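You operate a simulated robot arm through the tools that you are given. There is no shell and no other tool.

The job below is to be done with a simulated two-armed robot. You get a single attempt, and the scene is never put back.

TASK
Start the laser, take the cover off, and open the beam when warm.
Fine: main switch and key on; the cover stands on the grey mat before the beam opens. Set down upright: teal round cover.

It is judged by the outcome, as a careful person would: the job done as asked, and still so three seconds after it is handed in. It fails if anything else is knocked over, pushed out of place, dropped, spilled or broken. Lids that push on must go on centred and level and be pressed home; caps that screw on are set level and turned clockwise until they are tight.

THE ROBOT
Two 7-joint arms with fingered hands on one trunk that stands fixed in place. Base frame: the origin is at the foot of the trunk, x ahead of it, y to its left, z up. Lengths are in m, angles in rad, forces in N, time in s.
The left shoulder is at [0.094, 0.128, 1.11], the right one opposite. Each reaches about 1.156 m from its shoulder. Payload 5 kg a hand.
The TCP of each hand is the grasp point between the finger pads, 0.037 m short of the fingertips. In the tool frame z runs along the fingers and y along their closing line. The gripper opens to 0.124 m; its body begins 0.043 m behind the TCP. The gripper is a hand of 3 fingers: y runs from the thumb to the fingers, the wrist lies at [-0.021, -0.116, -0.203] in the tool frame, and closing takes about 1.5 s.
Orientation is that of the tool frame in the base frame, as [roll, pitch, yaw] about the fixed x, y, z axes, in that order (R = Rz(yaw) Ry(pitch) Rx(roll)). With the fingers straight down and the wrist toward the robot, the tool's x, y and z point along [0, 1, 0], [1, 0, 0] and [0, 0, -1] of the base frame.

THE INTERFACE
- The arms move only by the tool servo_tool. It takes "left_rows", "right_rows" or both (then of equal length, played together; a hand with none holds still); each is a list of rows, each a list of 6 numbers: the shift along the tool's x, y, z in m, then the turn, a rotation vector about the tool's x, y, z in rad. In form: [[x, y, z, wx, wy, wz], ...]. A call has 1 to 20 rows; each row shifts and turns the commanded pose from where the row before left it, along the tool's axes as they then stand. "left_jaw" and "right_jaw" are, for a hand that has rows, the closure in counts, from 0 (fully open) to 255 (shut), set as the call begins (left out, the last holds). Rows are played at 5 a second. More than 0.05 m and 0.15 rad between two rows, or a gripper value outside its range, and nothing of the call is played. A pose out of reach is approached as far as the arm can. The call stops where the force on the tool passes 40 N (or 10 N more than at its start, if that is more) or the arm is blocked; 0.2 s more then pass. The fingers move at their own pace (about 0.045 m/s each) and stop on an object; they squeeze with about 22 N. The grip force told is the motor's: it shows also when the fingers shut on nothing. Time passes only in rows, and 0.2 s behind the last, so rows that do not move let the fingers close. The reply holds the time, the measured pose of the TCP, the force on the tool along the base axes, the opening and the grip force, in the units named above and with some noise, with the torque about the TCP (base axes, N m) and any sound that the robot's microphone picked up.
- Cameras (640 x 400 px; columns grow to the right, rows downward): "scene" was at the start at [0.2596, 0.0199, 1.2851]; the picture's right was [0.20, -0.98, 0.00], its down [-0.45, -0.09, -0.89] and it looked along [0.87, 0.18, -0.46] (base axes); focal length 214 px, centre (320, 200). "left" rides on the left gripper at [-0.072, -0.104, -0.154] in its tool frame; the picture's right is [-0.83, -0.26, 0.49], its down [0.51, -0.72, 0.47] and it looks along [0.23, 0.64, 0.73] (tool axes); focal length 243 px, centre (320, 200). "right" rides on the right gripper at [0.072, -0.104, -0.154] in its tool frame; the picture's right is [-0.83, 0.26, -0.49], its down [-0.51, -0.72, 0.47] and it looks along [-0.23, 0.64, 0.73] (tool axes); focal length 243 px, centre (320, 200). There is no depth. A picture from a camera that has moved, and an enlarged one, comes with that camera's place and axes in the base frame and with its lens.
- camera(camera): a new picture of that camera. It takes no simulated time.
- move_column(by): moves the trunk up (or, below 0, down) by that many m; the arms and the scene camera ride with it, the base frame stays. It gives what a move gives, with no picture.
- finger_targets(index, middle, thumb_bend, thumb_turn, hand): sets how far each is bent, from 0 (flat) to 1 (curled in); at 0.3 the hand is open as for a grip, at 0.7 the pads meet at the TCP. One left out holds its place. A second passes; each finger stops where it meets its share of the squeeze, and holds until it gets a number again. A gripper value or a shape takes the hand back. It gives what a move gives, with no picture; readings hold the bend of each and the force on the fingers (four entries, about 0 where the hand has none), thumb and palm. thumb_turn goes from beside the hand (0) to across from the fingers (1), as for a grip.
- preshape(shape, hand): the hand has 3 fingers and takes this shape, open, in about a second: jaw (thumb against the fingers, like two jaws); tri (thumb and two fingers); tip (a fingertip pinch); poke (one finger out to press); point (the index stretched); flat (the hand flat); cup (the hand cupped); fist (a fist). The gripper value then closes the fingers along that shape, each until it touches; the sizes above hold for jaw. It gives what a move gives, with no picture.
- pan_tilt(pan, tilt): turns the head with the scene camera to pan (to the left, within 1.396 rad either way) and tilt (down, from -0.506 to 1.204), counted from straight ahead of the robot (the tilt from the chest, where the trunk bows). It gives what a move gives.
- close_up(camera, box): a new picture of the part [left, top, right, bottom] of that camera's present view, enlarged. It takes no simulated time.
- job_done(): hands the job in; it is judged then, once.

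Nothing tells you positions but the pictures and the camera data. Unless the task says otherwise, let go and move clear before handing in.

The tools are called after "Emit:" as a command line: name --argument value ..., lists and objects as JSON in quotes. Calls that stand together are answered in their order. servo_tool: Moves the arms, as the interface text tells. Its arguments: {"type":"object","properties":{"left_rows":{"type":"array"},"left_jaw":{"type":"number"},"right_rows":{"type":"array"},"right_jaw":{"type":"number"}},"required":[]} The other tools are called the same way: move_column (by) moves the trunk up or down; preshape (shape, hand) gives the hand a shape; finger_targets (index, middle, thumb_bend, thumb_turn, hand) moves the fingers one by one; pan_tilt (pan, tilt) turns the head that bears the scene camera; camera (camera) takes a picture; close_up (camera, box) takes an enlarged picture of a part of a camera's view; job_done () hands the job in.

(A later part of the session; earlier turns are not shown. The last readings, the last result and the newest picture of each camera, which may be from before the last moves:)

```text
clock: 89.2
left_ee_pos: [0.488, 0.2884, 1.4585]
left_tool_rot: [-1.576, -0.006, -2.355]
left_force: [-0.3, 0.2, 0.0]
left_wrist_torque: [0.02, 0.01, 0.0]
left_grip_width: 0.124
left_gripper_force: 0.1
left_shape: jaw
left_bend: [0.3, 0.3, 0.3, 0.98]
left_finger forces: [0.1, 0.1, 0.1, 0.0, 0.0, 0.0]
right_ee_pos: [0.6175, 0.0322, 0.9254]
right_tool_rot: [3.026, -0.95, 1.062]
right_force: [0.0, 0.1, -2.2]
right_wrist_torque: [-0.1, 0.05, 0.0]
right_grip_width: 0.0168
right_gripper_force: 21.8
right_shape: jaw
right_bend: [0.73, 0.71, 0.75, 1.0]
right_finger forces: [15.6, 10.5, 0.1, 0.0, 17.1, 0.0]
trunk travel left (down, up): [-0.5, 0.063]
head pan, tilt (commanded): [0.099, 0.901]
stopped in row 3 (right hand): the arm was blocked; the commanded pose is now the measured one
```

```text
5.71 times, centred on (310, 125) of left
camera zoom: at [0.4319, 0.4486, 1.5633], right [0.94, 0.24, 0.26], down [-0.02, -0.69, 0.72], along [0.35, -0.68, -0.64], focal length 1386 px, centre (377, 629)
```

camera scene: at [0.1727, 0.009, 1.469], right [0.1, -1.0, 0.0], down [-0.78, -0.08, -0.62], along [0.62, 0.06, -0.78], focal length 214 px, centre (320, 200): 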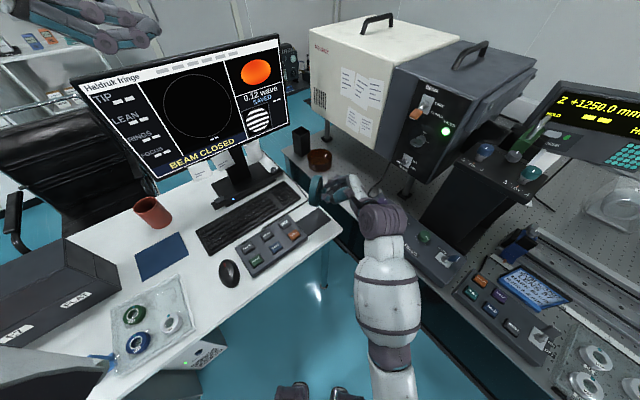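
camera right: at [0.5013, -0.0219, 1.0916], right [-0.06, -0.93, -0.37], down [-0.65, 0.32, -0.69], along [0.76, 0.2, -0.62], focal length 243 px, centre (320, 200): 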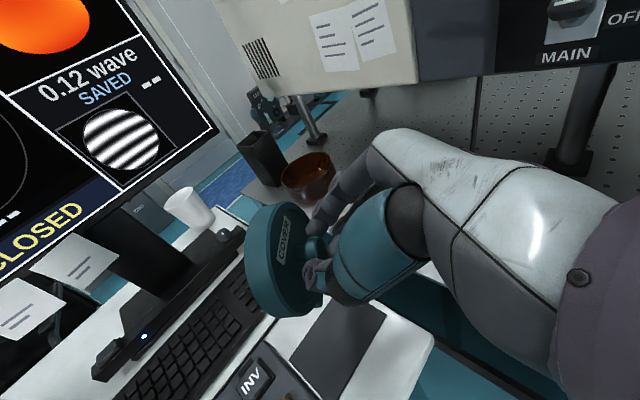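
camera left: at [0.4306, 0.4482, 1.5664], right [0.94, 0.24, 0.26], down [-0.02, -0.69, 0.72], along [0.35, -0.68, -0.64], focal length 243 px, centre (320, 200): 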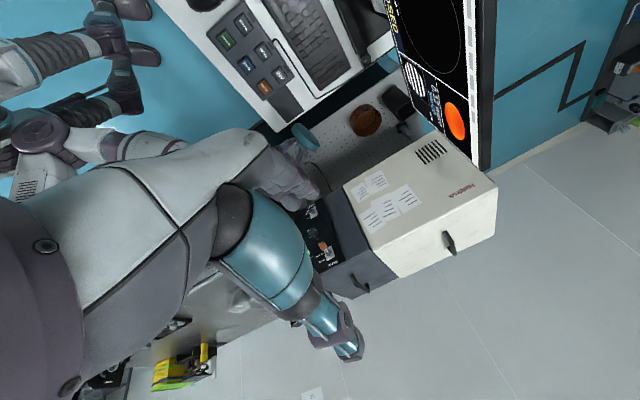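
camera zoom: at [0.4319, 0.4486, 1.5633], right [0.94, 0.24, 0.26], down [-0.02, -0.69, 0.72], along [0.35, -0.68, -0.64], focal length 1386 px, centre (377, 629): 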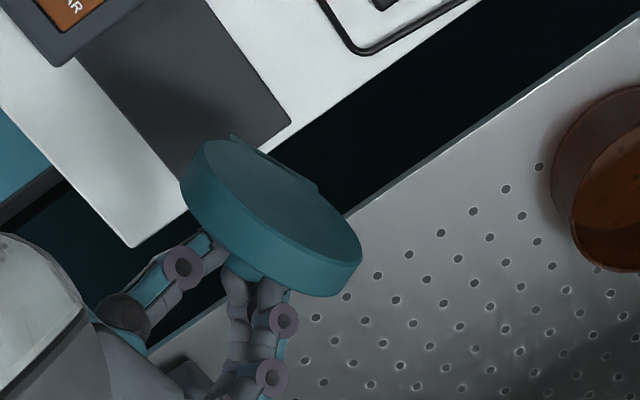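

Yawing back folds the elbow into the body again, so I return to the previous orientation, which was free. The cover's foot fits on the mat at that angle too.

Emit:
servo_tool --right_rows '[[0, 0, 0, 0.1223, -0.006, -0.0475], [0, 0, 0, 0.1223, -0.006, -0.0475], [-0.0132, -0.0056, 0.0061, 0, 0, 0], [-0.0132, -0.0056, 0.0061, 0, 0, 0], [0, 0, 0, 0, 0, 0]]'

Emit:
close_up --camera "scene" --box '[285, 175, 355, 225]'

Emit:
close_up --camera "left" --box '[270, 90, 350, 160]'

Emit:
camera --camera "scene"

```text
clock: 90.5
left_ee_pos: [0.4878, 0.2885, 1.4606]
left_tool_rot: [-1.572, -0.002, -2.353]
left_force: [0.0, 0.4, 0.2]
left_wrist_torque: [0.01, -0.02, 0.03]
left_grip_width: 0.1241
left_gripper_force: 0.0
left_shape: jaw
left_bend: [0.3, 0.3, 0.3, 0.98]
left_finger forces: [0.1, 0.0, 0.0, 0.1, 0.0, 0.1]
right_ee_pos: [0.6036, 0.0314, 0.899]
right_tool_rot: [-3.136, -0.933, 1.215]
right_force: [-0.1, -0.4, -2.2]
right_wrist_torque: [-0.07, 0.03, -0.01]
right_grip_width: 0.0166
right_gripper_force: 22.4
right_shape: jaw
right_bend: [0.73, 0.71, 0.75, 1.0]
right_finger forces: [15.5, 10.0, 0.0, 0.0, 16.7, 0.0]
trunk travel left (down, up): [-0.5, 0.063]
head pan, tilt (commanded): [0.099, 0.901]
```

```text
8.00 times, centred on (320, 200) of scene
camera zoom: at [0.1732, 0.0091, 1.4689], right [0.1, -0.99, 0.0], down [-0.78, -0.08, -0.62], along [0.62, 0.06, -0.78], focal length 1716 px, centre (320, 200)
```

zoom: 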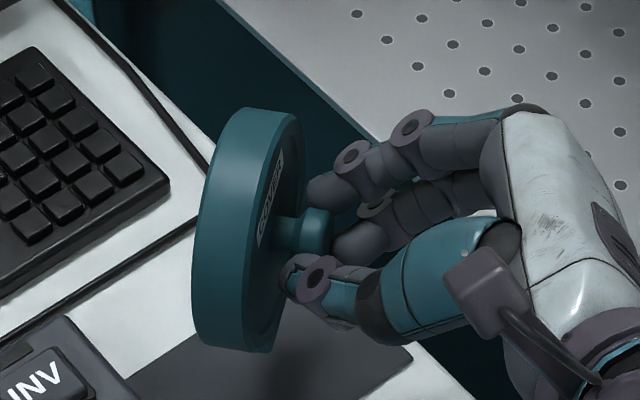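

```text
5.71 times, centred on (310, 125) of left
camera zoom: at [0.431, 0.4485, 1.5661], right [0.94, 0.24, 0.26], down [-0.02, -0.69, 0.72], along [0.35, -0.68, -0.64], focal length 1386 px, centre (377, 629)
```

zoom: 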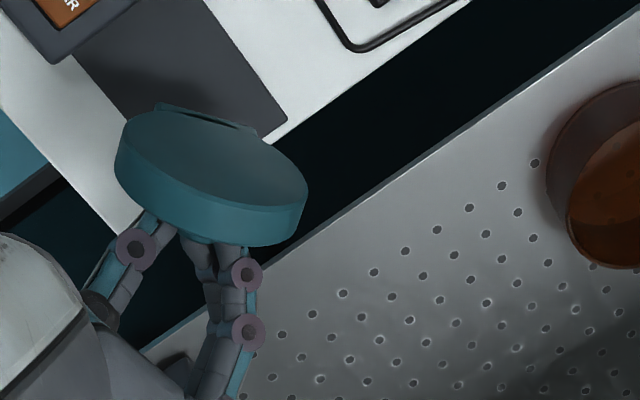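

```text
taken
camera scene: at [0.1732, 0.0091, 1.4689], right [0.1, -0.99, 0.0], down [-0.78, -0.08, -0.62], along [0.62, 0.06, -0.78], focal length 214 px, centre (320, 200)
```

scene: 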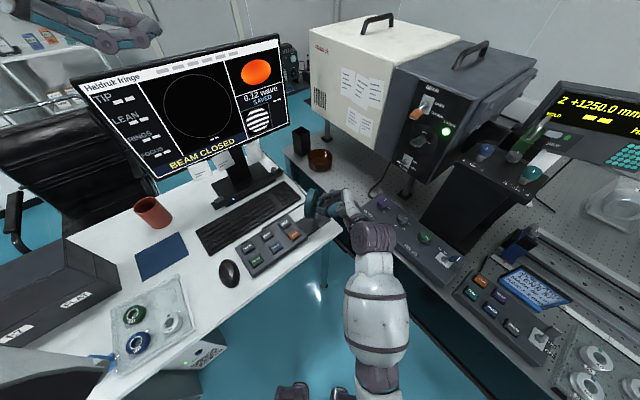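

Back in the good pose. I check level and tilt once more, zooming in on the foot from the left camera.

Emit:
close_up --camera "left" --box '[278, 98, 323, 138]'

Emit:
close_up --camera "right" --box '[250, 260, 370, 340]'

```text
10.00 times, centred on (300, 118) of left
camera zoom: at [0.431, 0.4485, 1.5661], right [0.94, 0.24, 0.26], down [-0.02, -0.69, 0.72], along [0.35, -0.68, -0.64], focal length 2426 px, centre (515, 1020)
```

zoom: 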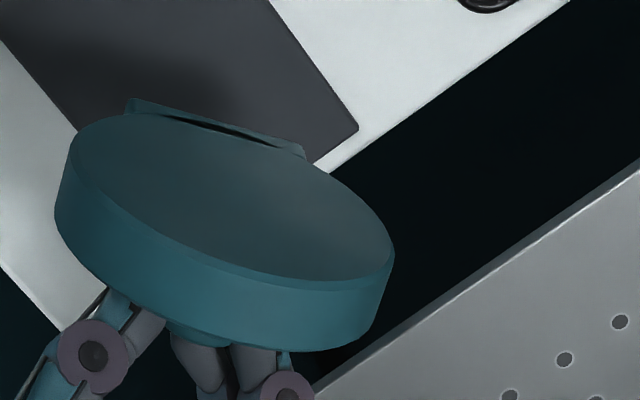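

```text
5.00 times, centred on (310, 300) of right
camera zoom: at [0.4795, -0.0077, 1.0489], right [-0.06, -0.93, -0.37], down [-0.65, 0.32, -0.69], along [0.75, 0.2, -0.62], focal length 1213 px, centre (370, -300)
```

zoom: 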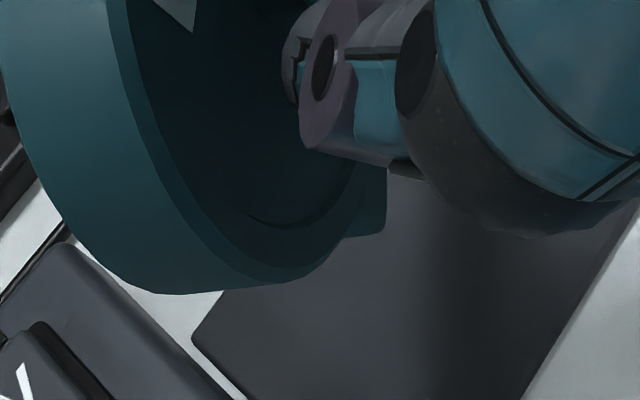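

Tilt is about 4° backward, so I correct that and lower gently toward the mat.

Emit:
servo_tool --right_rows '[[0, 0, 0, 0, 0.06, 0], [-0.0117, 0, 0.0076, 0, 0, 0], [-0.0117, 0, 0.0076, 0, 0, 0], [-0.0084, 0, 0.0055, 0, 0, 0], [0, 0, 0, 0, 0, 0]]'

Emit:
close_up --camera "scene" --box '[275, 175, 355, 235]'

Emit:
close_up --camera "left" --box '[270, 80, 330, 130]'

Emit:
close_up --camera "right" --box '[220, 220, 400, 370]'

```text
clock: 91.7
left_ee_pos: [0.4875, 0.2876, 1.4623]
left_tool_rot: [-1.572, -0.002, -2.351]
left_force: [0.4, 0.3, -0.7]
left_wrist_torque: [-0.01, 0.03, -0.01]
left_grip_width: 0.1239
left_gripper_force: 0.0
left_shape: jaw
left_bend: [0.3, 0.3, 0.3, 0.98]
left_finger forces: [0.0, 0.0, 0.1, 0.0, 0.0, 0.0]
right_ee_pos: [0.6112, 0.0329, 0.8734]
right_tool_rot: [3.121, -1.004, 1.234]
right_force: [0.3, 0.0, -2.0]
right_wrist_torque: [-0.13, 0.02, -0.03]
right_grip_width: 0.0166
right_gripper_force: 22.1
right_shape: jaw
right_bend: [0.73, 0.71, 0.75, 1.0]
right_finger forces: [15.5, 10.1, 0.0, 0.1, 16.8, 0.0]
trunk travel left (down, up): [-0.5, 0.063]
head pan, tilt (commanded): [0.099, 0.901]
```

```text
6.67 times, centred on (315, 205) of scene
camera zoom: at [0.1724, 0.0091, 1.4697], right [0.1, -0.99, 0.0], down [-0.78, -0.08, -0.62], along [0.62, 0.06, -0.78], focal length 1430 px, centre (353, 167)
```

zoom: 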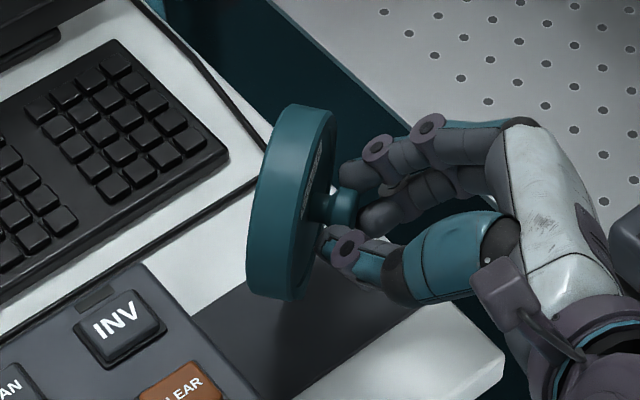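

```text
8.00 times, centred on (300, 105) of left
camera zoom: at [0.43, 0.4485, 1.5675], right [0.94, 0.24, 0.26], down [-0.02, -0.69, 0.72], along [0.35, -0.68, -0.64], focal length 1941 px, centre (480, 960)
```

zoom: 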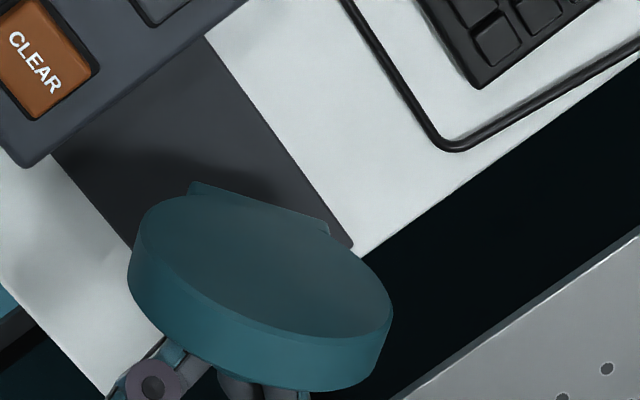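

```text
2.67 times, centred on (310, 295) of right
camera zoom: at [0.482, -0.0144, 1.0153], right [-0.05, -0.9, -0.43], down [-0.63, 0.37, -0.69], along [0.78, 0.24, -0.58], focal length 647 px, centre (347, -53)
```

zoom: 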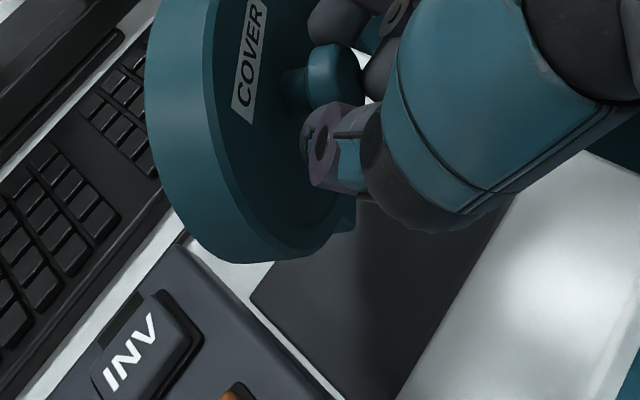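

The arm is again just brushing a limit before touching down. Raising the column a little more will open the elbow, so I do that and then descend again.

Emit:
move_column --by 0.06

Emit:
camera --camera "scene"

```text
clock: 92.7
left_ee_pos: [0.4894, 0.2898, 1.5211]
left_tool_rot: [-1.572, -0.003, -2.355]
left_force: [0.6, -0.7, 0.0]
left_wrist_torque: [0.0, -0.03, -0.04]
left_grip_width: 0.124
left_gripper_force: 0.0
left_shape: jaw
left_bend: [0.3, 0.3, 0.3, 0.98]
left_finger forces: [0.0, 0.1, 0.1, 0.0, 0.0, 0.0]
right_ee_pos: [0.6395, 0.0261, 0.9643]
right_tool_rot: [3.016, -1.001, 1.327]
right_force: [0.5, 0.7, -2.2]
right_wrist_torque: [-0.1, 0.03, 0.04]
right_grip_width: 0.017
right_gripper_force: 21.9
right_shape: jaw
right_bend: [0.73, 0.71, 0.75, 1.0]
right_finger forces: [15.7, 9.9, 0.0, 0.0, 17.1, 0.1]
trunk travel left (down, up): [-0.56, 0.003]
head pan, tilt (commanded): [0.099, 0.901]
```

```text
taken
camera scene: at [0.1074, 0.0094, 1.5404], right [0.1, -0.99, 0.0], down [-0.78, -0.08, -0.62], along [0.62, 0.06, -0.78], focal length 214 px, centre (320, 200)
```

scene: 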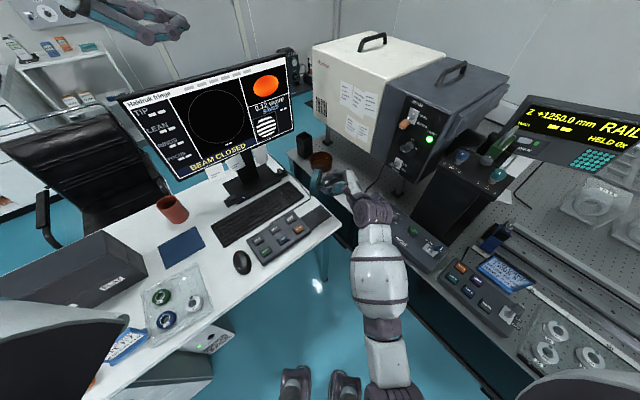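

Emit:
servo_tool --right_rows '[[0, 0, 0, 0, 0, 0], [0, 0, 0, 0, 0, 0], [0, 0, 0, 0, 0, 0]]'

Emit:
pan_tilt --pan -0.2 --tilt 1.15

Emit:
camera --camera "scene"

```text
clock: 93.7
left_ee_pos: [0.4908, 0.287, 1.5174]
left_tool_rot: [-1.578, -0.008, -2.356]
left_force: [0.0, 0.3, 0.2]
left_wrist_torque: [-0.02, 0.01, -0.03]
left_grip_width: 0.1237
left_gripper_force: 0.0
left_shape: jaw
left_bend: [0.3, 0.3, 0.3, 0.98]
left_finger forces: [0.1, 0.0, 0.0, 0.1, 0.0, 0.1]
right_ee_pos: [0.6361, 0.0248, 0.9574]
right_tool_rot: [3.02, -0.997, 1.32]
right_force: [-0.2, -0.5, -3.4]
right_wrist_torque: [-0.11, -0.01, 0.01]
right_grip_width: 0.0168
right_gripper_force: 21.8
right_shape: jaw
right_bend: [0.73, 0.71, 0.75, 1.0]
right_finger forces: [15.5, 10.2, 0.1, 0.0, 17.0, 0.0]
trunk travel left (down, up): [-0.56, 0.003]
head pan, tilt (commanded): [0.099, 0.901]
stopped in row 3 (right hand): the arm was blocked; the commanded pose is now the measured one
```

```text
clock: 94.5
left_ee_pos: [0.4882, 0.2876, 1.5204]
left_tool_rot: [-1.573, -0.003, -2.354]
left_force: [0.9, -0.6, -0.5]
left_wrist_torque: [-0.02, -0.02, -0.02]
left_grip_width: 0.1239
left_gripper_force: 0.1
left_shape: jaw
left_bend: [0.3, 0.3, 0.3, 0.98]
left_finger forces: [0.1, 0.1, 0.1, 0.1, 0.1, 0.0]
right_ee_pos: [0.6371, 0.0251, 0.9631]
right_tool_rot: [3.013, -1.003, 1.328]
right_force: [0.1, 0.2, -2.2]
right_wrist_torque: [-0.09, 0.06, 0.0]
right_grip_width: 0.017
right_gripper_force: 21.9
right_shape: jaw
right_bend: [0.73, 0.71, 0.75, 1.0]
right_finger forces: [15.6, 10.0, 0.0, 0.1, 17.1, 0.0]
trunk travel left (down, up): [-0.56, 0.003]
head pan, tilt (commanded): [-0.201, 1.15]
```

```text
taken
camera scene: at [0.09, -0.0104, 1.5228], right [-0.2, -0.98, 0.0], down [-0.89, 0.18, -0.41], along [0.4, -0.08, -0.91], focal length 214 px, centre (320, 200)
```

scene: 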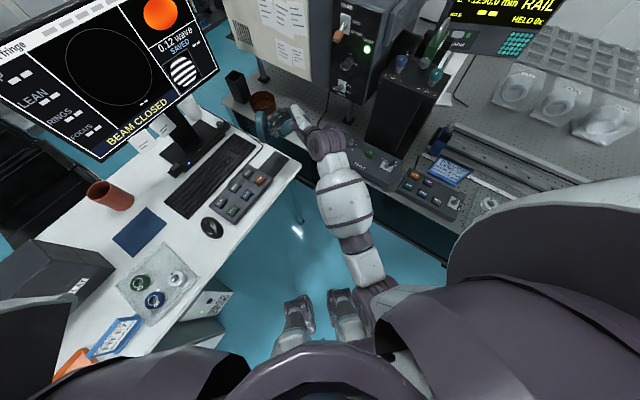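

The robot's elbow is tucked against its own body in this yaw. The foot (about 62×27 mm) fits the mat at any angle, so I yaw the hand to point straight left, which swings the elbow outward.

Emit:
servo_tool --right_rows '[[0, 0, 0, 0.1108, 0, -0.0441], [0, 0, 0, 0.1108, 0, -0.0441], [0, 0, 0, 0.1108, 0, -0.0441], [0, 0, 0, 0, 0, 0], [0, 0, 0, 0, 0, 0]]'

Emit:
camera --camera "scene"

```text
clock: 95.7
left_ee_pos: [0.4879, 0.2883, 1.5212]
left_tool_rot: [-1.573, -0.003, -2.353]
left_force: [-0.1, 0.1, -0.6]
left_wrist_torque: [-0.01, 0.0, -0.01]
left_grip_width: 0.1238
left_gripper_force: 0.2
left_shape: jaw
left_bend: [0.3, 0.3, 0.3, 0.98]
left_finger forces: [0.0, 0.0, 0.0, 0.0, 0.1, 0.0]
right_ee_pos: [0.6355, 0.0258, 0.9627]
right_tool_rot: [3.141, -0.995, 1.572]
right_force: [-0.6, 0.1, -2.4]
right_wrist_torque: [-0.12, 0.04, 0.03]
right_grip_width: 0.0169
right_gripper_force: 21.9
right_shape: jaw
right_bend: [0.73, 0.71, 0.75, 1.0]
right_finger forces: [15.5, 9.9, 0.1, 0.1, 16.8, 0.0]
trunk travel left (down, up): [-0.56, 0.003]
head pan, tilt (commanded): [-0.201, 1.15]
```

```text
taken
camera scene: at [0.0896, -0.0105, 1.5229], right [-0.2, -0.98, 0.0], down [-0.89, 0.18, -0.41], along [0.4, -0.08, -0.91], focal length 214 px, centre (320, 200)
```

scene: 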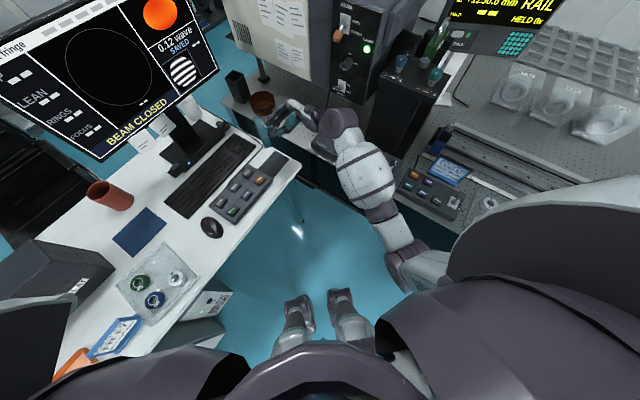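

The elbow is now free. I re-check the cover over the mat from the cameras.

Emit:
pan_tilt --pan 0.1 --tilt 0.9

Emit:
servo_tool --right_rows '[[-0.0168, -0.004, 0.0109, 0, 0, 0], [-0.0168, -0.004, 0.0109, 0, 0, 0], [-0.0168, 0, 0.0109, 0, 0, 0], [0, 0, 0, 0, 0, 0]]'

Emit:
close_up --camera "scene" --box '[275, 145, 375, 225]'

Emit:
close_up --camera "left" --box '[260, 90, 340, 150]'

Emit:
close_up --camera "right" --box '[220, 180, 420, 370]'

```text
clock: 96.5
left_ee_pos: [0.4875, 0.289, 1.5215]
left_tool_rot: [-1.573, -0.004, -2.354]
left_force: [0.8, -0.5, 0.7]
left_wrist_torque: [0.02, 0.0, 0.0]
left_grip_width: 0.1239
left_gripper_force: 0.0
left_shape: jaw
left_bend: [0.3, 0.3, 0.3, 0.98]
left_finger forces: [0.1, 0.1, 0.0, 0.0, 0.1, 0.0]
right_ee_pos: [0.6356, 0.0254, 0.9622]
right_tool_rot: [3.139, -0.995, 1.572]
right_force: [-0.1, 0.4, -1.6]
right_wrist_torque: [-0.14, 0.01, 0.02]
right_grip_width: 0.0168
right_gripper_force: 22.1
right_shape: jaw
right_bend: [0.73, 0.71, 0.75, 1.0]
right_finger forces: [15.6, 9.8, 0.0, 0.1, 16.7, 0.1]
trunk travel left (down, up): [-0.56, 0.003]
head pan, tilt (commanded): [0.099, 0.901]
```

```text
clock: 97.5
left_ee_pos: [0.4879, 0.2878, 1.5217]
left_tool_rot: [-1.572, -0.003, -2.357]
left_force: [-0.2, 0.7, -0.4]
left_wrist_torque: [0.01, -0.01, 0.02]
left_grip_width: 0.124
left_gripper_force: 0.1
left_shape: jaw
left_bend: [0.3, 0.3, 0.3, 0.98]
left_finger forces: [0.1, 0.0, 0.1, 0.1, 0.0, 0.1]
right_ee_pos: [0.6288, 0.0262, 0.9039]
right_tool_rot: [-3.139, -0.995, 1.568]
right_force: [0.1, 0.4, -2.2]
right_wrist_torque: [-0.11, -0.03, 0.02]
right_grip_width: 0.0169
right_gripper_force: 22.1
right_shape: jaw
right_bend: [0.73, 0.71, 0.75, 1.0]
right_finger forces: [15.5, 10.0, 0.0, 0.1, 16.8, 0.0]
trunk travel left (down, up): [-0.56, 0.003]
head pan, tilt (commanded): [0.099, 0.901]
```

```text
5.00 times, centred on (325, 185) of scene
camera zoom: at [0.1063, 0.0089, 1.5399], right [0.1, -0.99, 0.0], down [-0.78, -0.08, -0.62], along [0.62, 0.06, -0.78], focal length 1072 px, centre (295, 275)
```

zoom: 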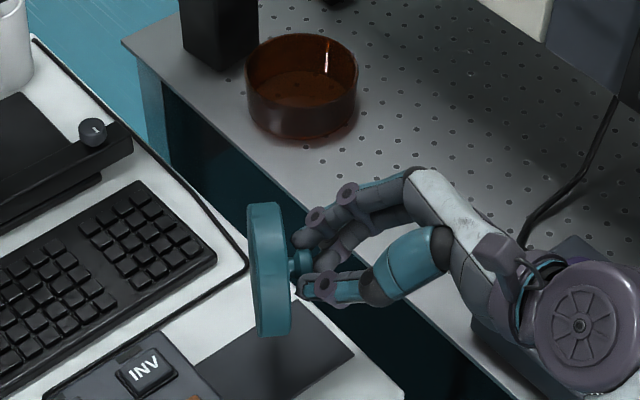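

```text
6.67 times, centred on (300, 120) of left
camera zoom: at [0.4304, 0.4482, 1.6266], right [0.94, 0.24, 0.26], down [-0.02, -0.69, 0.72], along [0.35, -0.68, -0.64], focal length 1618 px, centre (453, 733)
```

zoom: 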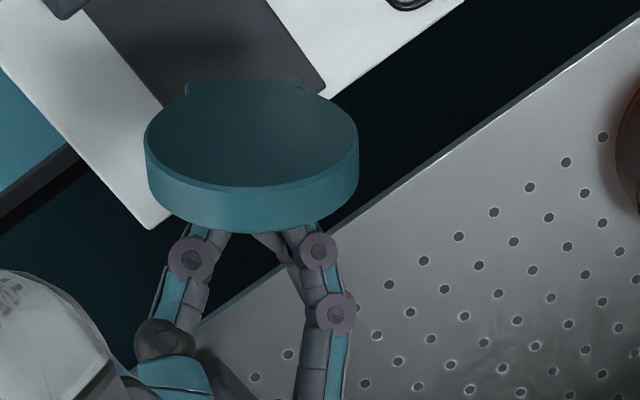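

```text
2.11 times, centred on (320, 275) of right
camera zoom: at [0.5245, -0.0625, 1.048], right [0.26, -0.87, -0.43], down [-0.72, 0.12, -0.68], along [0.64, 0.49, -0.59], focal length 511 px, centre (320, 42)
```

zoom: 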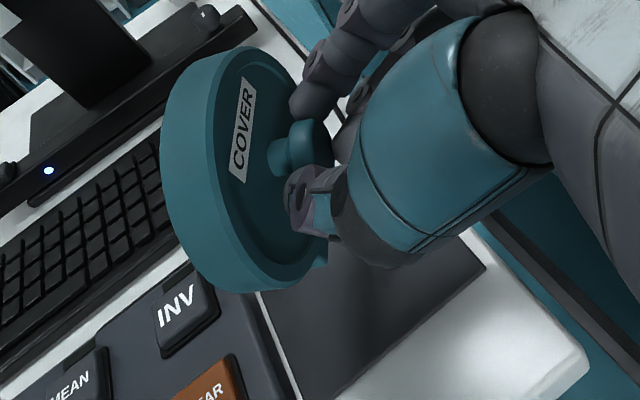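

Position and level check out well: the cover's centre is at about (0.625,0.076), and its foot is level and centred over the mat. I correct 2° of tilt and lower, watching the force.

Emit:
servo_tool --right_rows '[[0, 0, 0, 0, 0.035, 0], [-0.0137, 0, 0.0082, 0, 0, 0], [-0.0137, 0, 0.0082, 0, 0, 0], [-0.0103, 0, 0.0062, 0, 0, 0], [0, 0, 0, 0, 0, 0]]'

Emit:
close_up --camera "left" --box '[260, 80, 340, 140]'

Emit:
close_up --camera "right" --box '[220, 200, 420, 370]'

Emit:
close_up --camera "scene" --box '[275, 155, 375, 235]'

```text
clock: 98.7
left_ee_pos: [0.488, 0.2893, 1.52]
left_tool_rot: [-1.573, -0.004, -2.353]
left_force: [-0.2, -0.3, -0.3]
left_wrist_torque: [-0.01, -0.02, -0.01]
left_grip_width: 0.1239
left_gripper_force: 0.1
left_shape: jaw
left_bend: [0.3, 0.3, 0.3, 0.98]
left_finger forces: [0.0, 0.0, 0.0, 0.1, 0.0, 0.1]
right_ee_pos: [0.6269, 0.0261, 0.8592]
right_tool_rot: [3.141, -1.031, 1.572]
right_force: [-0.3, 0.5, -1.8]
right_wrist_torque: [-0.12, 0.01, 0.01]
right_grip_width: 0.0168
right_gripper_force: 22.1
right_shape: jaw
right_bend: [0.73, 0.71, 0.75, 1.0]
right_finger forces: [15.5, 10.1, 0.1, 0.0, 16.9, 0.0]
trunk travel left (down, up): [-0.56, 0.003]
head pan, tilt (commanded): [0.099, 0.901]
```

```text
6.67 times, centred on (300, 110) of left
camera zoom: at [0.4304, 0.4483, 1.6265], right [0.94, 0.24, 0.26], down [-0.02, -0.69, 0.72], along [0.35, -0.68, -0.64], focal length 1618 px, centre (453, 800)
```

zoom: 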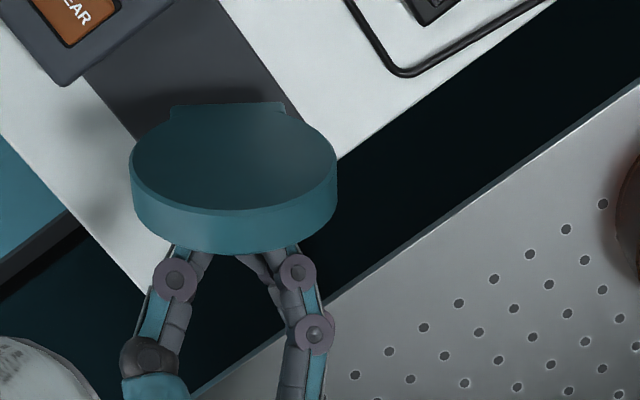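

```text
2.35 times, centred on (320, 285) of right
camera zoom: at [0.5231, -0.0675, 0.9995], right [0.26, -0.85, -0.46], down [-0.72, 0.14, -0.68], along [0.64, 0.51, -0.58], focal length 571 px, centre (320, 0)
```

zoom: 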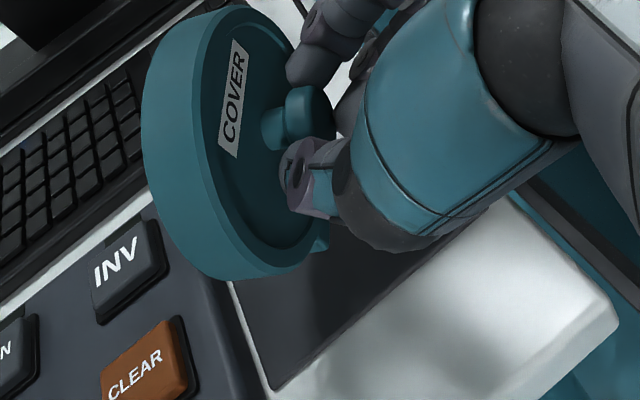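

```text
5.00 times, centred on (325, 195) of scene
camera zoom: at [0.1063, 0.0089, 1.5398], right [0.1, -0.99, 0.0], down [-0.78, -0.08, -0.62], along [0.62, 0.06, -0.78], focal length 1072 px, centre (295, 225)
```

zoom: 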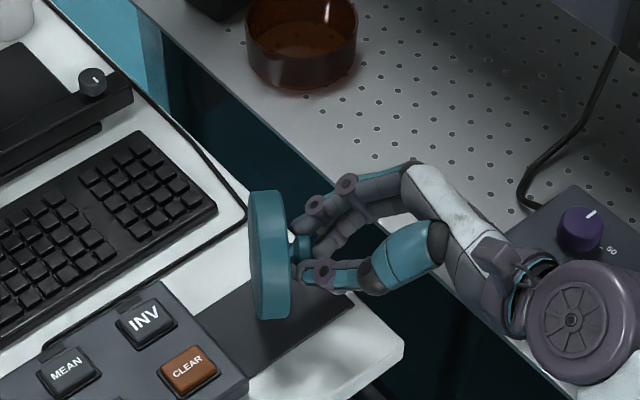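

Emit:
servo_tool --right_rows '[[-0.0053, 0, 0.0009, 0, 0, 0], [-0.0043, 0, 0.0026, 0, 0, 0], [0, 0, 0, 0, 0, 0]]'

Emit:
servo_tool --right_rows '[[-0.0026, 0, 0.0015, 0, 0, 0], [0, 0, 0, 0, 0, 0]]'

Emit:
close_up --camera "left" --box '[260, 80, 340, 140]'

```text
clock: 99.5
left_ee_pos: [0.489, 0.2882, 1.5207]
left_tool_rot: [-1.573, -0.004, -2.353]
left_force: [-0.3, 0.2, -0.1]
left_wrist_torque: [-0.01, -0.05, 0.03]
left_grip_width: 0.1239
left_gripper_force: 0.1
left_shape: jaw
left_bend: [0.3, 0.3, 0.3, 0.98]
left_finger forces: [0.0, 0.0, 0.0, 0.0, 0.0, 0.0]
right_ee_pos: [0.627, 0.0242, 0.8481]
right_tool_rot: [-3.138, -1.03, 1.568]
right_force: [-0.8, 0.9, -2.1]
right_wrist_torque: [-0.08, 0.01, 0.0]
right_grip_width: 0.0167
right_gripper_force: 22.7
right_shape: jaw
right_bend: [0.73, 0.71, 0.75, 1.0]
right_finger forces: [15.5, 10.0, 0.0, 0.0, 16.8, 0.0]
trunk travel left (down, up): [-0.56, 0.003]
head pan, tilt (commanded): [0.099, 0.901]
```

```text
clock: 100.0
left_ee_pos: [0.4879, 0.2894, 1.5206]
left_tool_rot: [-1.573, -0.003, -2.354]
left_force: [0.0, -1.1, -0.1]
left_wrist_torque: [0.01, 0.0, -0.03]
left_grip_width: 0.124
left_gripper_force: 0.0
left_shape: jaw
left_bend: [0.3, 0.3, 0.3, 0.98]
left_finger forces: [0.0, 0.1, 0.0, 0.0, 0.1, 0.0]
right_ee_pos: [0.6279, 0.0234, 0.8458]
right_tool_rot: [3.141, -1.029, 1.571]
right_force: [-0.7, 0.2, -3.3]
right_wrist_torque: [-0.12, 0.01, 0.01]
right_grip_width: 0.0167
right_gripper_force: 22.2
right_shape: jaw
right_bend: [0.73, 0.71, 0.75, 1.0]
right_finger forces: [15.5, 10.0, 0.0, 0.1, 16.9, 0.0]
trunk travel left (down, up): [-0.56, 0.003]
head pan, tilt (commanded): [0.099, 0.901]
```

```text
6.67 times, centred on (300, 110) of left
camera zoom: at [0.4305, 0.4483, 1.6264], right [0.94, 0.24, 0.26], down [-0.02, -0.69, 0.72], along [0.35, -0.68, -0.64], focal length 1618 px, centre (453, 800)
```

zoom: 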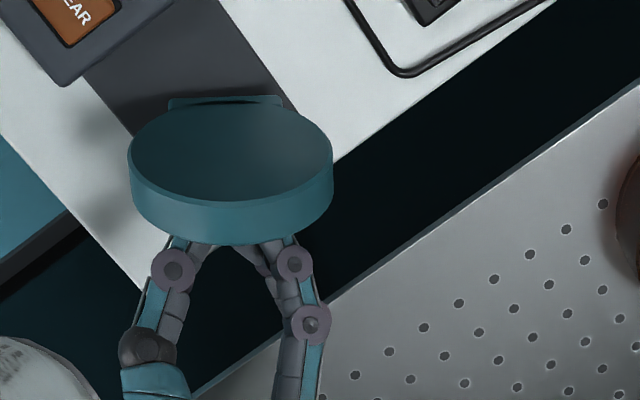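

Emit:
servo_tool --right_rows '[[-0.0034, 0, 0.0021, 0, 0, 0], [0, 0, 0, 0, 0, 0]]'

Emit:
servo_tool --right_rows '[[-0.0034, 0, 0.0021, 0, 0, 0], [0, 0, 0, 0, 0, 0]]'

Emit:
servo_tool --right_rows '[[-0.0026, 0, 0.0015, 0, 0, 0], [0, 0, 0, 0, 0, 0]]'

```text
clock: 100.7
left_ee_pos: [0.4881, 0.2895, 1.521]
left_tool_rot: [-1.572, -0.002, -2.35]
left_force: [-0.7, 0.1, 0.4]
left_wrist_torque: [-0.02, 0.01, 0.02]
left_grip_width: 0.1238
left_gripper_force: 0.0
left_shape: jaw
left_bend: [0.3, 0.3, 0.3, 0.98]
left_finger forces: [0.0, 0.0, 0.0, 0.1, 0.0, 0.1]
right_ee_pos: [0.6281, 0.0239, 0.8416]
right_tool_rot: [3.139, -1.029, 1.574]
right_force: [-0.2, -0.5, -2.6]
right_wrist_torque: [-0.09, -0.02, -0.01]
right_grip_width: 0.0168
right_gripper_force: 22.4
right_shape: jaw
right_bend: [0.73, 0.71, 0.75, 1.0]
right_finger forces: [15.6, 10.1, 0.1, 0.0, 16.8, 0.0]
trunk travel left (down, up): [-0.56, 0.003]
head pan, tilt (commanded): [0.099, 0.901]
```

```text
clock: 101.2
left_ee_pos: [0.4867, 0.2891, 1.5221]
left_tool_rot: [-1.572, -0.002, -2.355]
left_force: [1.2, 0.6, -0.3]
left_wrist_torque: [0.0, -0.01, 0.0]
left_grip_width: 0.1239
left_gripper_force: 0.0
left_shape: jaw
left_bend: [0.3, 0.3, 0.3, 0.98]
left_finger forces: [0.1, 0.0, 0.0, 0.0, 0.1, 0.1]
right_ee_pos: [0.6292, 0.0231, 0.8379]
right_tool_rot: [3.14, -1.031, 1.574]
right_force: [1.3, -0.6, 0.7]
right_wrist_torque: [0.0, 0.02, -0.02]
right_grip_width: 0.0172
right_gripper_force: 22.0
right_shape: jaw
right_bend: [0.73, 0.71, 0.75, 1.0]
right_finger forces: [16.7, 8.3, 0.0, 0.1, 17.4, 0.0]
trunk travel left (down, up): [-0.56, 0.003]
head pan, tilt (commanded): [0.099, 0.901]
```

```text
clock: 101.8
left_ee_pos: [0.4874, 0.2881, 1.521]
left_tool_rot: [-1.572, -0.002, -2.355]
left_force: [0.2, 0.1, 0.0]
left_wrist_torque: [0.03, 0.03, -0.01]
left_grip_width: 0.1242
left_gripper_force: 0.1
left_shape: jaw
left_bend: [0.3, 0.3, 0.3, 0.98]
left_finger forces: [0.0, 0.1, 0.1, 0.0, 0.0, 0.0]
right_ee_pos: [0.629, 0.0228, 0.8357]
right_tool_rot: [3.141, -1.031, 1.57]
right_force: [3.8, -2.8, 6.6]
right_wrist_torque: [0.07, -0.1, -0.14]
right_grip_width: 0.0172
right_gripper_force: 22.0
right_shape: jaw
right_bend: [0.73, 0.71, 0.75, 1.0]
right_finger forces: [19.0, 7.3, 0.0, 0.0, 16.9, 0.0]
trunk travel left (down, up): [-0.56, 0.003]
head pan, tilt (commanded): [0.099, 0.901]
```

The foot has touched down (upward force now about 7 N). I inspect before letting go.

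Emit:
close_up --camera "left" --box '[260, 75, 340, 135]'

Emit:
close_up --camera "right" --box '[220, 200, 420, 370]'

Emit:
close_up --camera "scene" --box '[290, 175, 350, 225]'

```text
6.67 times, centred on (300, 105) of left
camera zoom: at [0.4299, 0.448, 1.627], right [0.94, 0.24, 0.26], down [-0.02, -0.69, 0.72], along [0.35, -0.68, -0.64], focal length 1618 px, centre (453, 833)
```

zoom: 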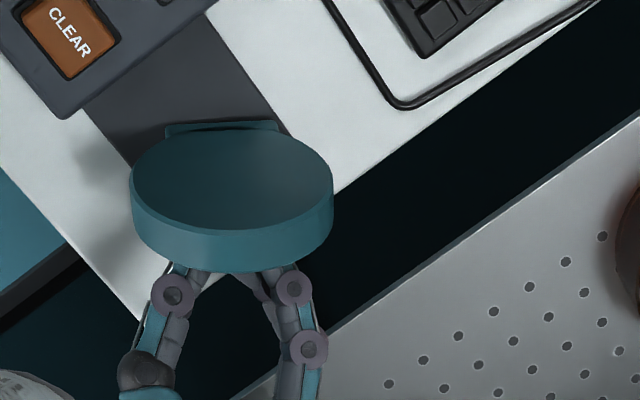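

```text
2.35 times, centred on (320, 285) of right
camera zoom: at [0.5245, -0.0704, 0.9764], right [0.26, -0.85, -0.46], down [-0.72, 0.14, -0.68], along [0.64, 0.51, -0.57], focal length 571 px, centre (320, 0)
```

zoom: 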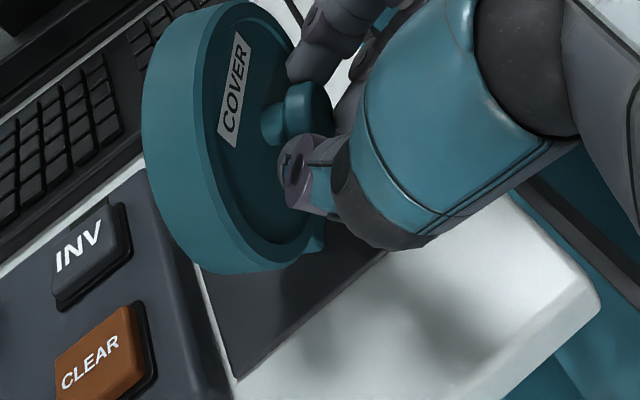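

```text
8.00 times, centred on (320, 200) of scene
camera zoom: at [0.1058, 0.0086, 1.54], right [0.1, -0.99, 0.0], down [-0.78, -0.08, -0.62], along [0.62, 0.06, -0.78], focal length 1716 px, centre (320, 200)
```

zoom: 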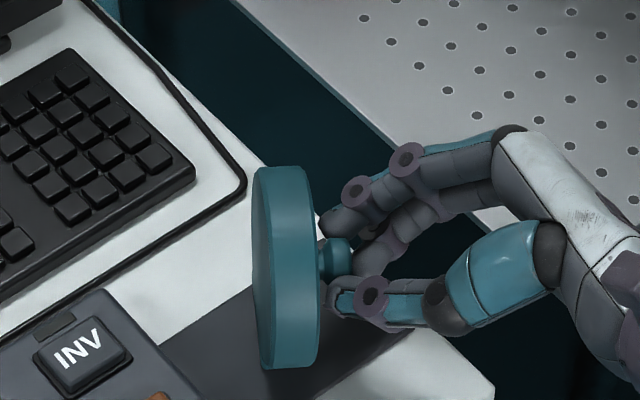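

It touches, but the foot's back corner is very near the mat's far edge. I lift 5 mm, shift 4 mm toward the near side with a 2° tilt correction, and set it down again.

Emit:
servo_tool --right_rows '[[0.0051, 0, -0.0031, 0, 0, 0], [-0.0016, -0.0032, -0.0028, 0, -0.03, 0], [-0.0034, 0, 0.0021, 0, 0, 0], [0, 0, 0, 0, 0, 0]]'

Emit:
close_up --camera "left" --box '[260, 75, 340, 135]'

Emit:
close_up --camera "scene" --box '[290, 175, 350, 225]'

```text
clock: 102.8
left_ee_pos: [0.4888, 0.2882, 1.5224]
left_tool_rot: [-1.572, -0.002, -2.352]
left_force: [0.2, 0.0, 0.1]
left_wrist_torque: [-0.02, 0.01, 0.01]
left_grip_width: 0.1239
left_gripper_force: 0.0
left_shape: jaw
left_bend: [0.3, 0.3, 0.3, 0.98]
left_finger forces: [0.1, 0.0, 0.1, 0.0, 0.0, 0.0]
right_ee_pos: [0.6252, 0.0215, 0.8379]
right_tool_rot: [3.142, -1.001, 1.571]
right_force: [1.1, -0.6, 1.8]
right_wrist_torque: [0.01, 0.05, -0.01]
right_grip_width: 0.0173
right_gripper_force: 22.3
right_shape: jaw
right_bend: [0.73, 0.71, 0.75, 1.0]
right_finger forces: [17.6, 8.8, 0.0, 0.0, 17.6, 0.0]
trunk travel left (down, up): [-0.56, 0.003]
head pan, tilt (commanded): [0.099, 0.901]
```

```text
6.67 times, centred on (300, 105) of left
camera zoom: at [0.4303, 0.4482, 1.6266], right [0.94, 0.24, 0.26], down [-0.02, -0.69, 0.72], along [0.35, -0.68, -0.64], focal length 1618 px, centre (453, 833)
```

zoom: 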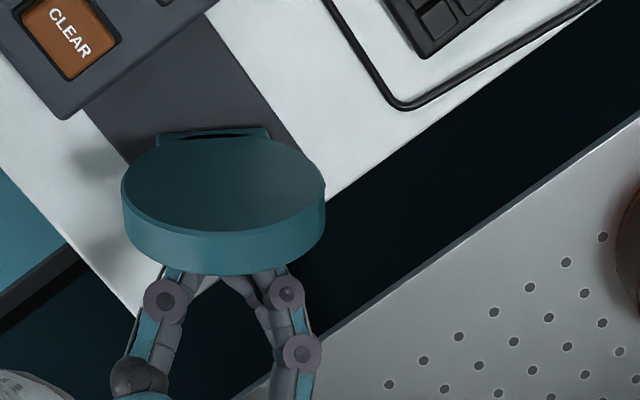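

```text
8.00 times, centred on (320, 200) of scene
camera zoom: at [0.1062, 0.0088, 1.5399], right [0.1, -0.99, 0.0], down [-0.78, -0.08, -0.62], along [0.62, 0.06, -0.78], focal length 1716 px, centre (320, 200)
```

zoom: 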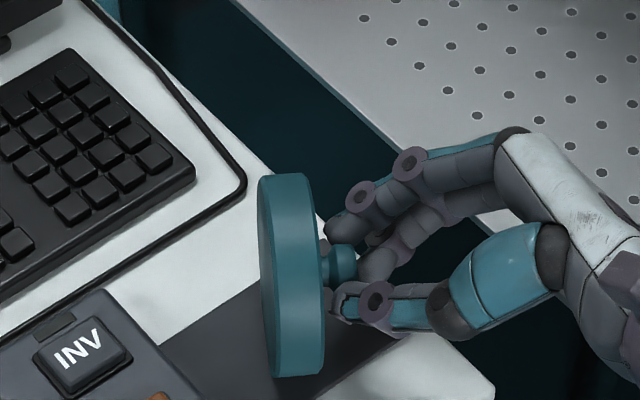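

The foot now sits well inside the mat, lightly pressed. I open the hand without moving.

Emit:
servo_tool --right_rows '[[0, 0, 0, 0, 0, 0], [0, 0, 0, 0, 0, 0], [0, 0, 0, 0, 0, 0], [0, 0, 0, 0, 0, 0], [0, 0, 0, 0, 0, 0], [0, 0, 0, 0, 0, 0], [0, 0, 0, 0, 0, 0], [0, 0, 0, 0, 0, 0]]' --right_jaw 0

Emit:
close_up --camera "left" --box '[260, 75, 340, 135]'

Emit:
close_up --camera "scene" --box '[290, 175, 350, 225]'

Emit:
close_up --camera "right" --box '[220, 200, 420, 370]'

```text
clock: 104.7
left_ee_pos: [0.4886, 0.2887, 1.5214]
left_tool_rot: [-1.573, -0.004, -2.352]
left_force: [0.5, -0.2, 0.4]
left_wrist_torque: [0.02, 0.01, 0.04]
left_grip_width: 0.1239
left_gripper_force: 0.0
left_shape: jaw
left_bend: [0.3, 0.3, 0.3, 0.98]
left_finger forces: [0.0, 0.0, 0.1, 0.0, 0.0, 0.0]
right_ee_pos: [0.6252, 0.0211, 0.8374]
right_tool_rot: [-3.141, -1.001, 1.571]
right_force: [0.9, 0.5, -0.2]
right_wrist_torque: [0.02, 0.0, -0.01]
right_grip_width: 0.1236
right_gripper_force: 0.0
right_shape: jaw
right_bend: [0.3, 0.3, 0.3, 0.98]
right_finger forces: [0.1, 0.1, 0.1, 0.1, 0.0, 0.0]
trunk travel left (down, up): [-0.56, 0.003]
head pan, tilt (commanded): [0.099, 0.901]
```

```text
6.67 times, centred on (300, 105) of left
camera zoom: at [0.4304, 0.4482, 1.6265], right [0.94, 0.24, 0.26], down [-0.02, -0.69, 0.72], along [0.35, -0.68, -0.64], focal length 1618 px, centre (453, 833)
```

zoom: 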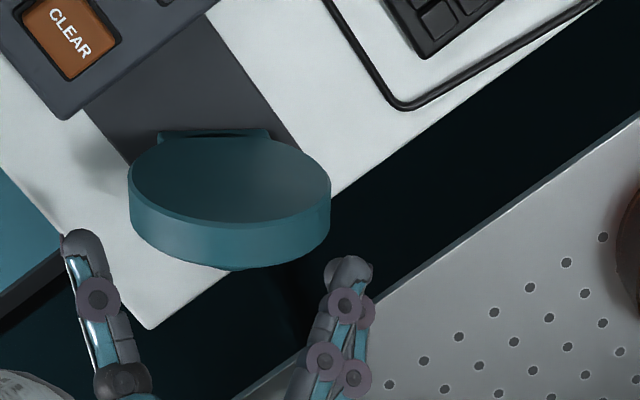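

```text
8.00 times, centred on (320, 200) of scene
camera zoom: at [0.1062, 0.0088, 1.5398], right [0.1, -0.99, 0.0], down [-0.78, -0.08, -0.62], along [0.62, 0.06, -0.78], focal length 1716 px, centre (320, 200)
```

zoom: 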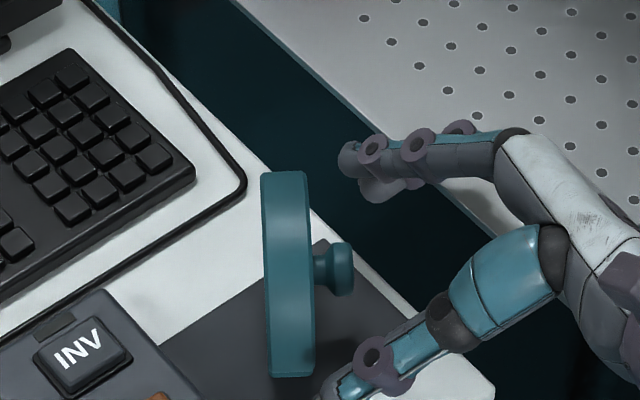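

```text
2.35 times, centred on (320, 285) of right
camera zoom: at [0.5208, -0.0689, 0.9804], right [0.26, -0.86, -0.43], down [-0.72, 0.12, -0.68], along [0.64, 0.49, -0.59], focal length 571 px, centre (320, 0)
```

zoom: 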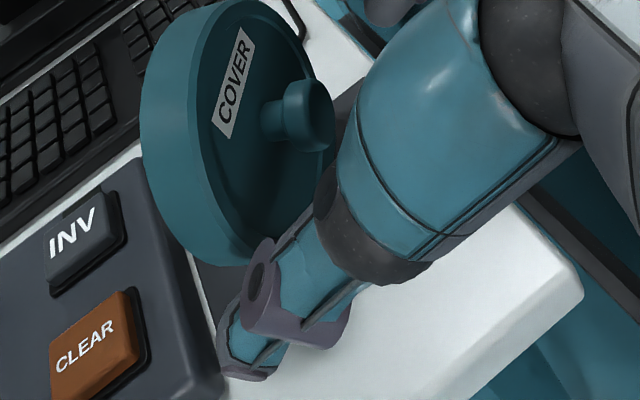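

The cover stands upright on the mat by itself. I withdraw the right hand straight back, then up.

Emit:
servo_tool --right_rows '[[0, 0, -0.015, 0, 0, 0], [0, 0, -0.02, 0, 0, 0], [0, 0, -0.025, 0, 0, 0], [0, 0, -0.025, 0, 0, 0]]'

Emit:
camera --camera "scene"

Emit:
close_up --camera "scene" --box '[275, 165, 375, 245]'

```text
clock: 105.7
left_ee_pos: [0.4881, 0.2879, 1.5219]
left_tool_rot: [-1.57, 0.001, -2.354]
left_force: [0.4, 0.1, 0.4]
left_wrist_torque: [0.02, -0.02, 0.0]
left_grip_width: 0.1239
left_gripper_force: 0.1
left_shape: jaw
left_bend: [0.3, 0.3, 0.3, 0.98]
left_finger forces: [0.1, 0.0, 0.0, 0.1, 0.1, 0.0]
right_ee_pos: [0.6241, -0.0514, 0.8834]
right_tool_rot: [3.139, -0.999, 1.572]
right_force: [-1.0, 1.0, -0.3]
right_wrist_torque: [-0.03, 0.0, 0.0]
right_grip_width: 0.1238
right_gripper_force: 0.1
right_shape: jaw
right_bend: [0.3, 0.3, 0.3, 0.98]
right_finger forces: [0.1, 0.0, 0.0, 0.0, 0.0, 0.0]
trunk travel left (down, up): [-0.56, 0.003]
head pan, tilt (commanded): [0.099, 0.901]
```

```text
taken
camera scene: at [0.1058, 0.008, 1.5399], right [0.1, -0.99, 0.0], down [-0.78, -0.08, -0.62], along [0.62, 0.06, -0.78], focal length 214 px, centre (320, 200)
```

scene: 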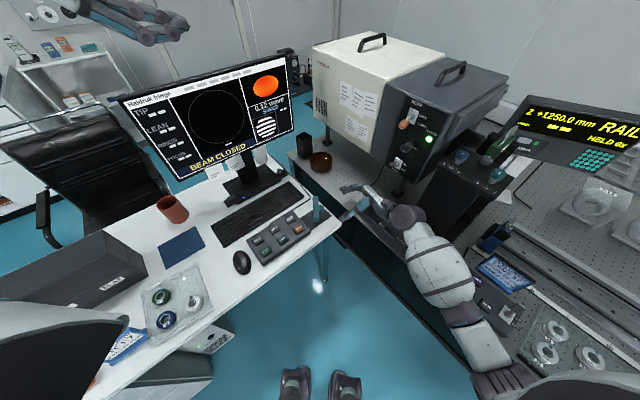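

```text
5.00 times, centred on (325, 205) of scene
camera zoom: at [0.1058, 0.008, 1.5399], right [0.1, -0.99, 0.0], down [-0.78, -0.08, -0.62], along [0.62, 0.06, -0.78], focal length 1072 px, centre (295, 175)
```

zoom: 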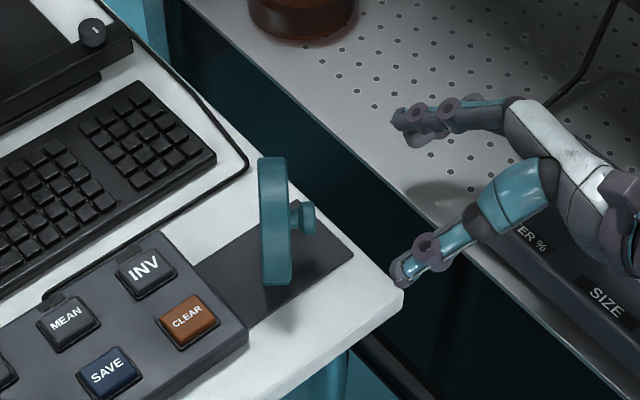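

The cover stands alone, upright on the grey mat. I raise the right hand and take it away to the right.

Emit:
servo_tool --right_rows '[[0.0315, 0, -0.0203, 0, 0, 0], [0.0315, 0, -0.0203, 0, 0, 0], [0.0315, 0, -0.0203, 0, 0, 0], [0.0315, 0, -0.0203, 0, 0, 0], [0.0315, 0, -0.0203, 0, 0, 0], [0.0315, 0, -0.0203, 0, 0, 0], [0.0315, 0, -0.0203, 0, 0, 0], [0.0315, 0, -0.0203, 0, 0, 0], [0.0315, 0, -0.0203, 0, 0, 0], [0.0315, 0, -0.0203, 0, 0, 0]]'

Emit:
camera --camera "scene"

```text
clock: 107.8
left_ee_pos: [0.4875, 0.2889, 1.5215]
left_tool_rot: [-1.573, -0.004, -2.352]
left_force: [0.7, -0.1, -0.5]
left_wrist_torque: [-0.03, -0.01, 0.02]
left_grip_width: 0.124
left_gripper_force: 0.0
left_shape: jaw
left_bend: [0.3, 0.3, 0.3, 0.98]
left_finger forces: [0.0, 0.1, 0.0, 0.0, 0.1, 0.0]
right_ee_pos: [0.6258, -0.0514, 1.2566]
right_tool_rot: [3.141, -0.999, 1.57]
right_force: [-0.3, 0.6, 0.0]
right_wrist_torque: [-0.01, 0.01, 0.03]
right_grip_width: 0.1238
right_gripper_force: 0.0
right_shape: jaw
right_bend: [0.3, 0.3, 0.3, 0.98]
right_finger forces: [0.0, 0.1, 0.0, 0.0, 0.0, 0.0]
trunk travel left (down, up): [-0.56, 0.003]
head pan, tilt (commanded): [0.099, 0.901]
```

```text
taken
camera scene: at [0.1061, 0.0092, 1.5399], right [0.1, -0.99, 0.0], down [-0.78, -0.08, -0.62], along [0.62, 0.06, -0.78], focal length 214 px, centre (320, 200)
```

scene: 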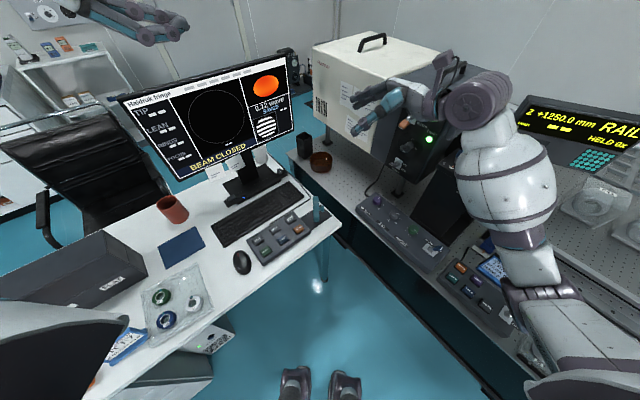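

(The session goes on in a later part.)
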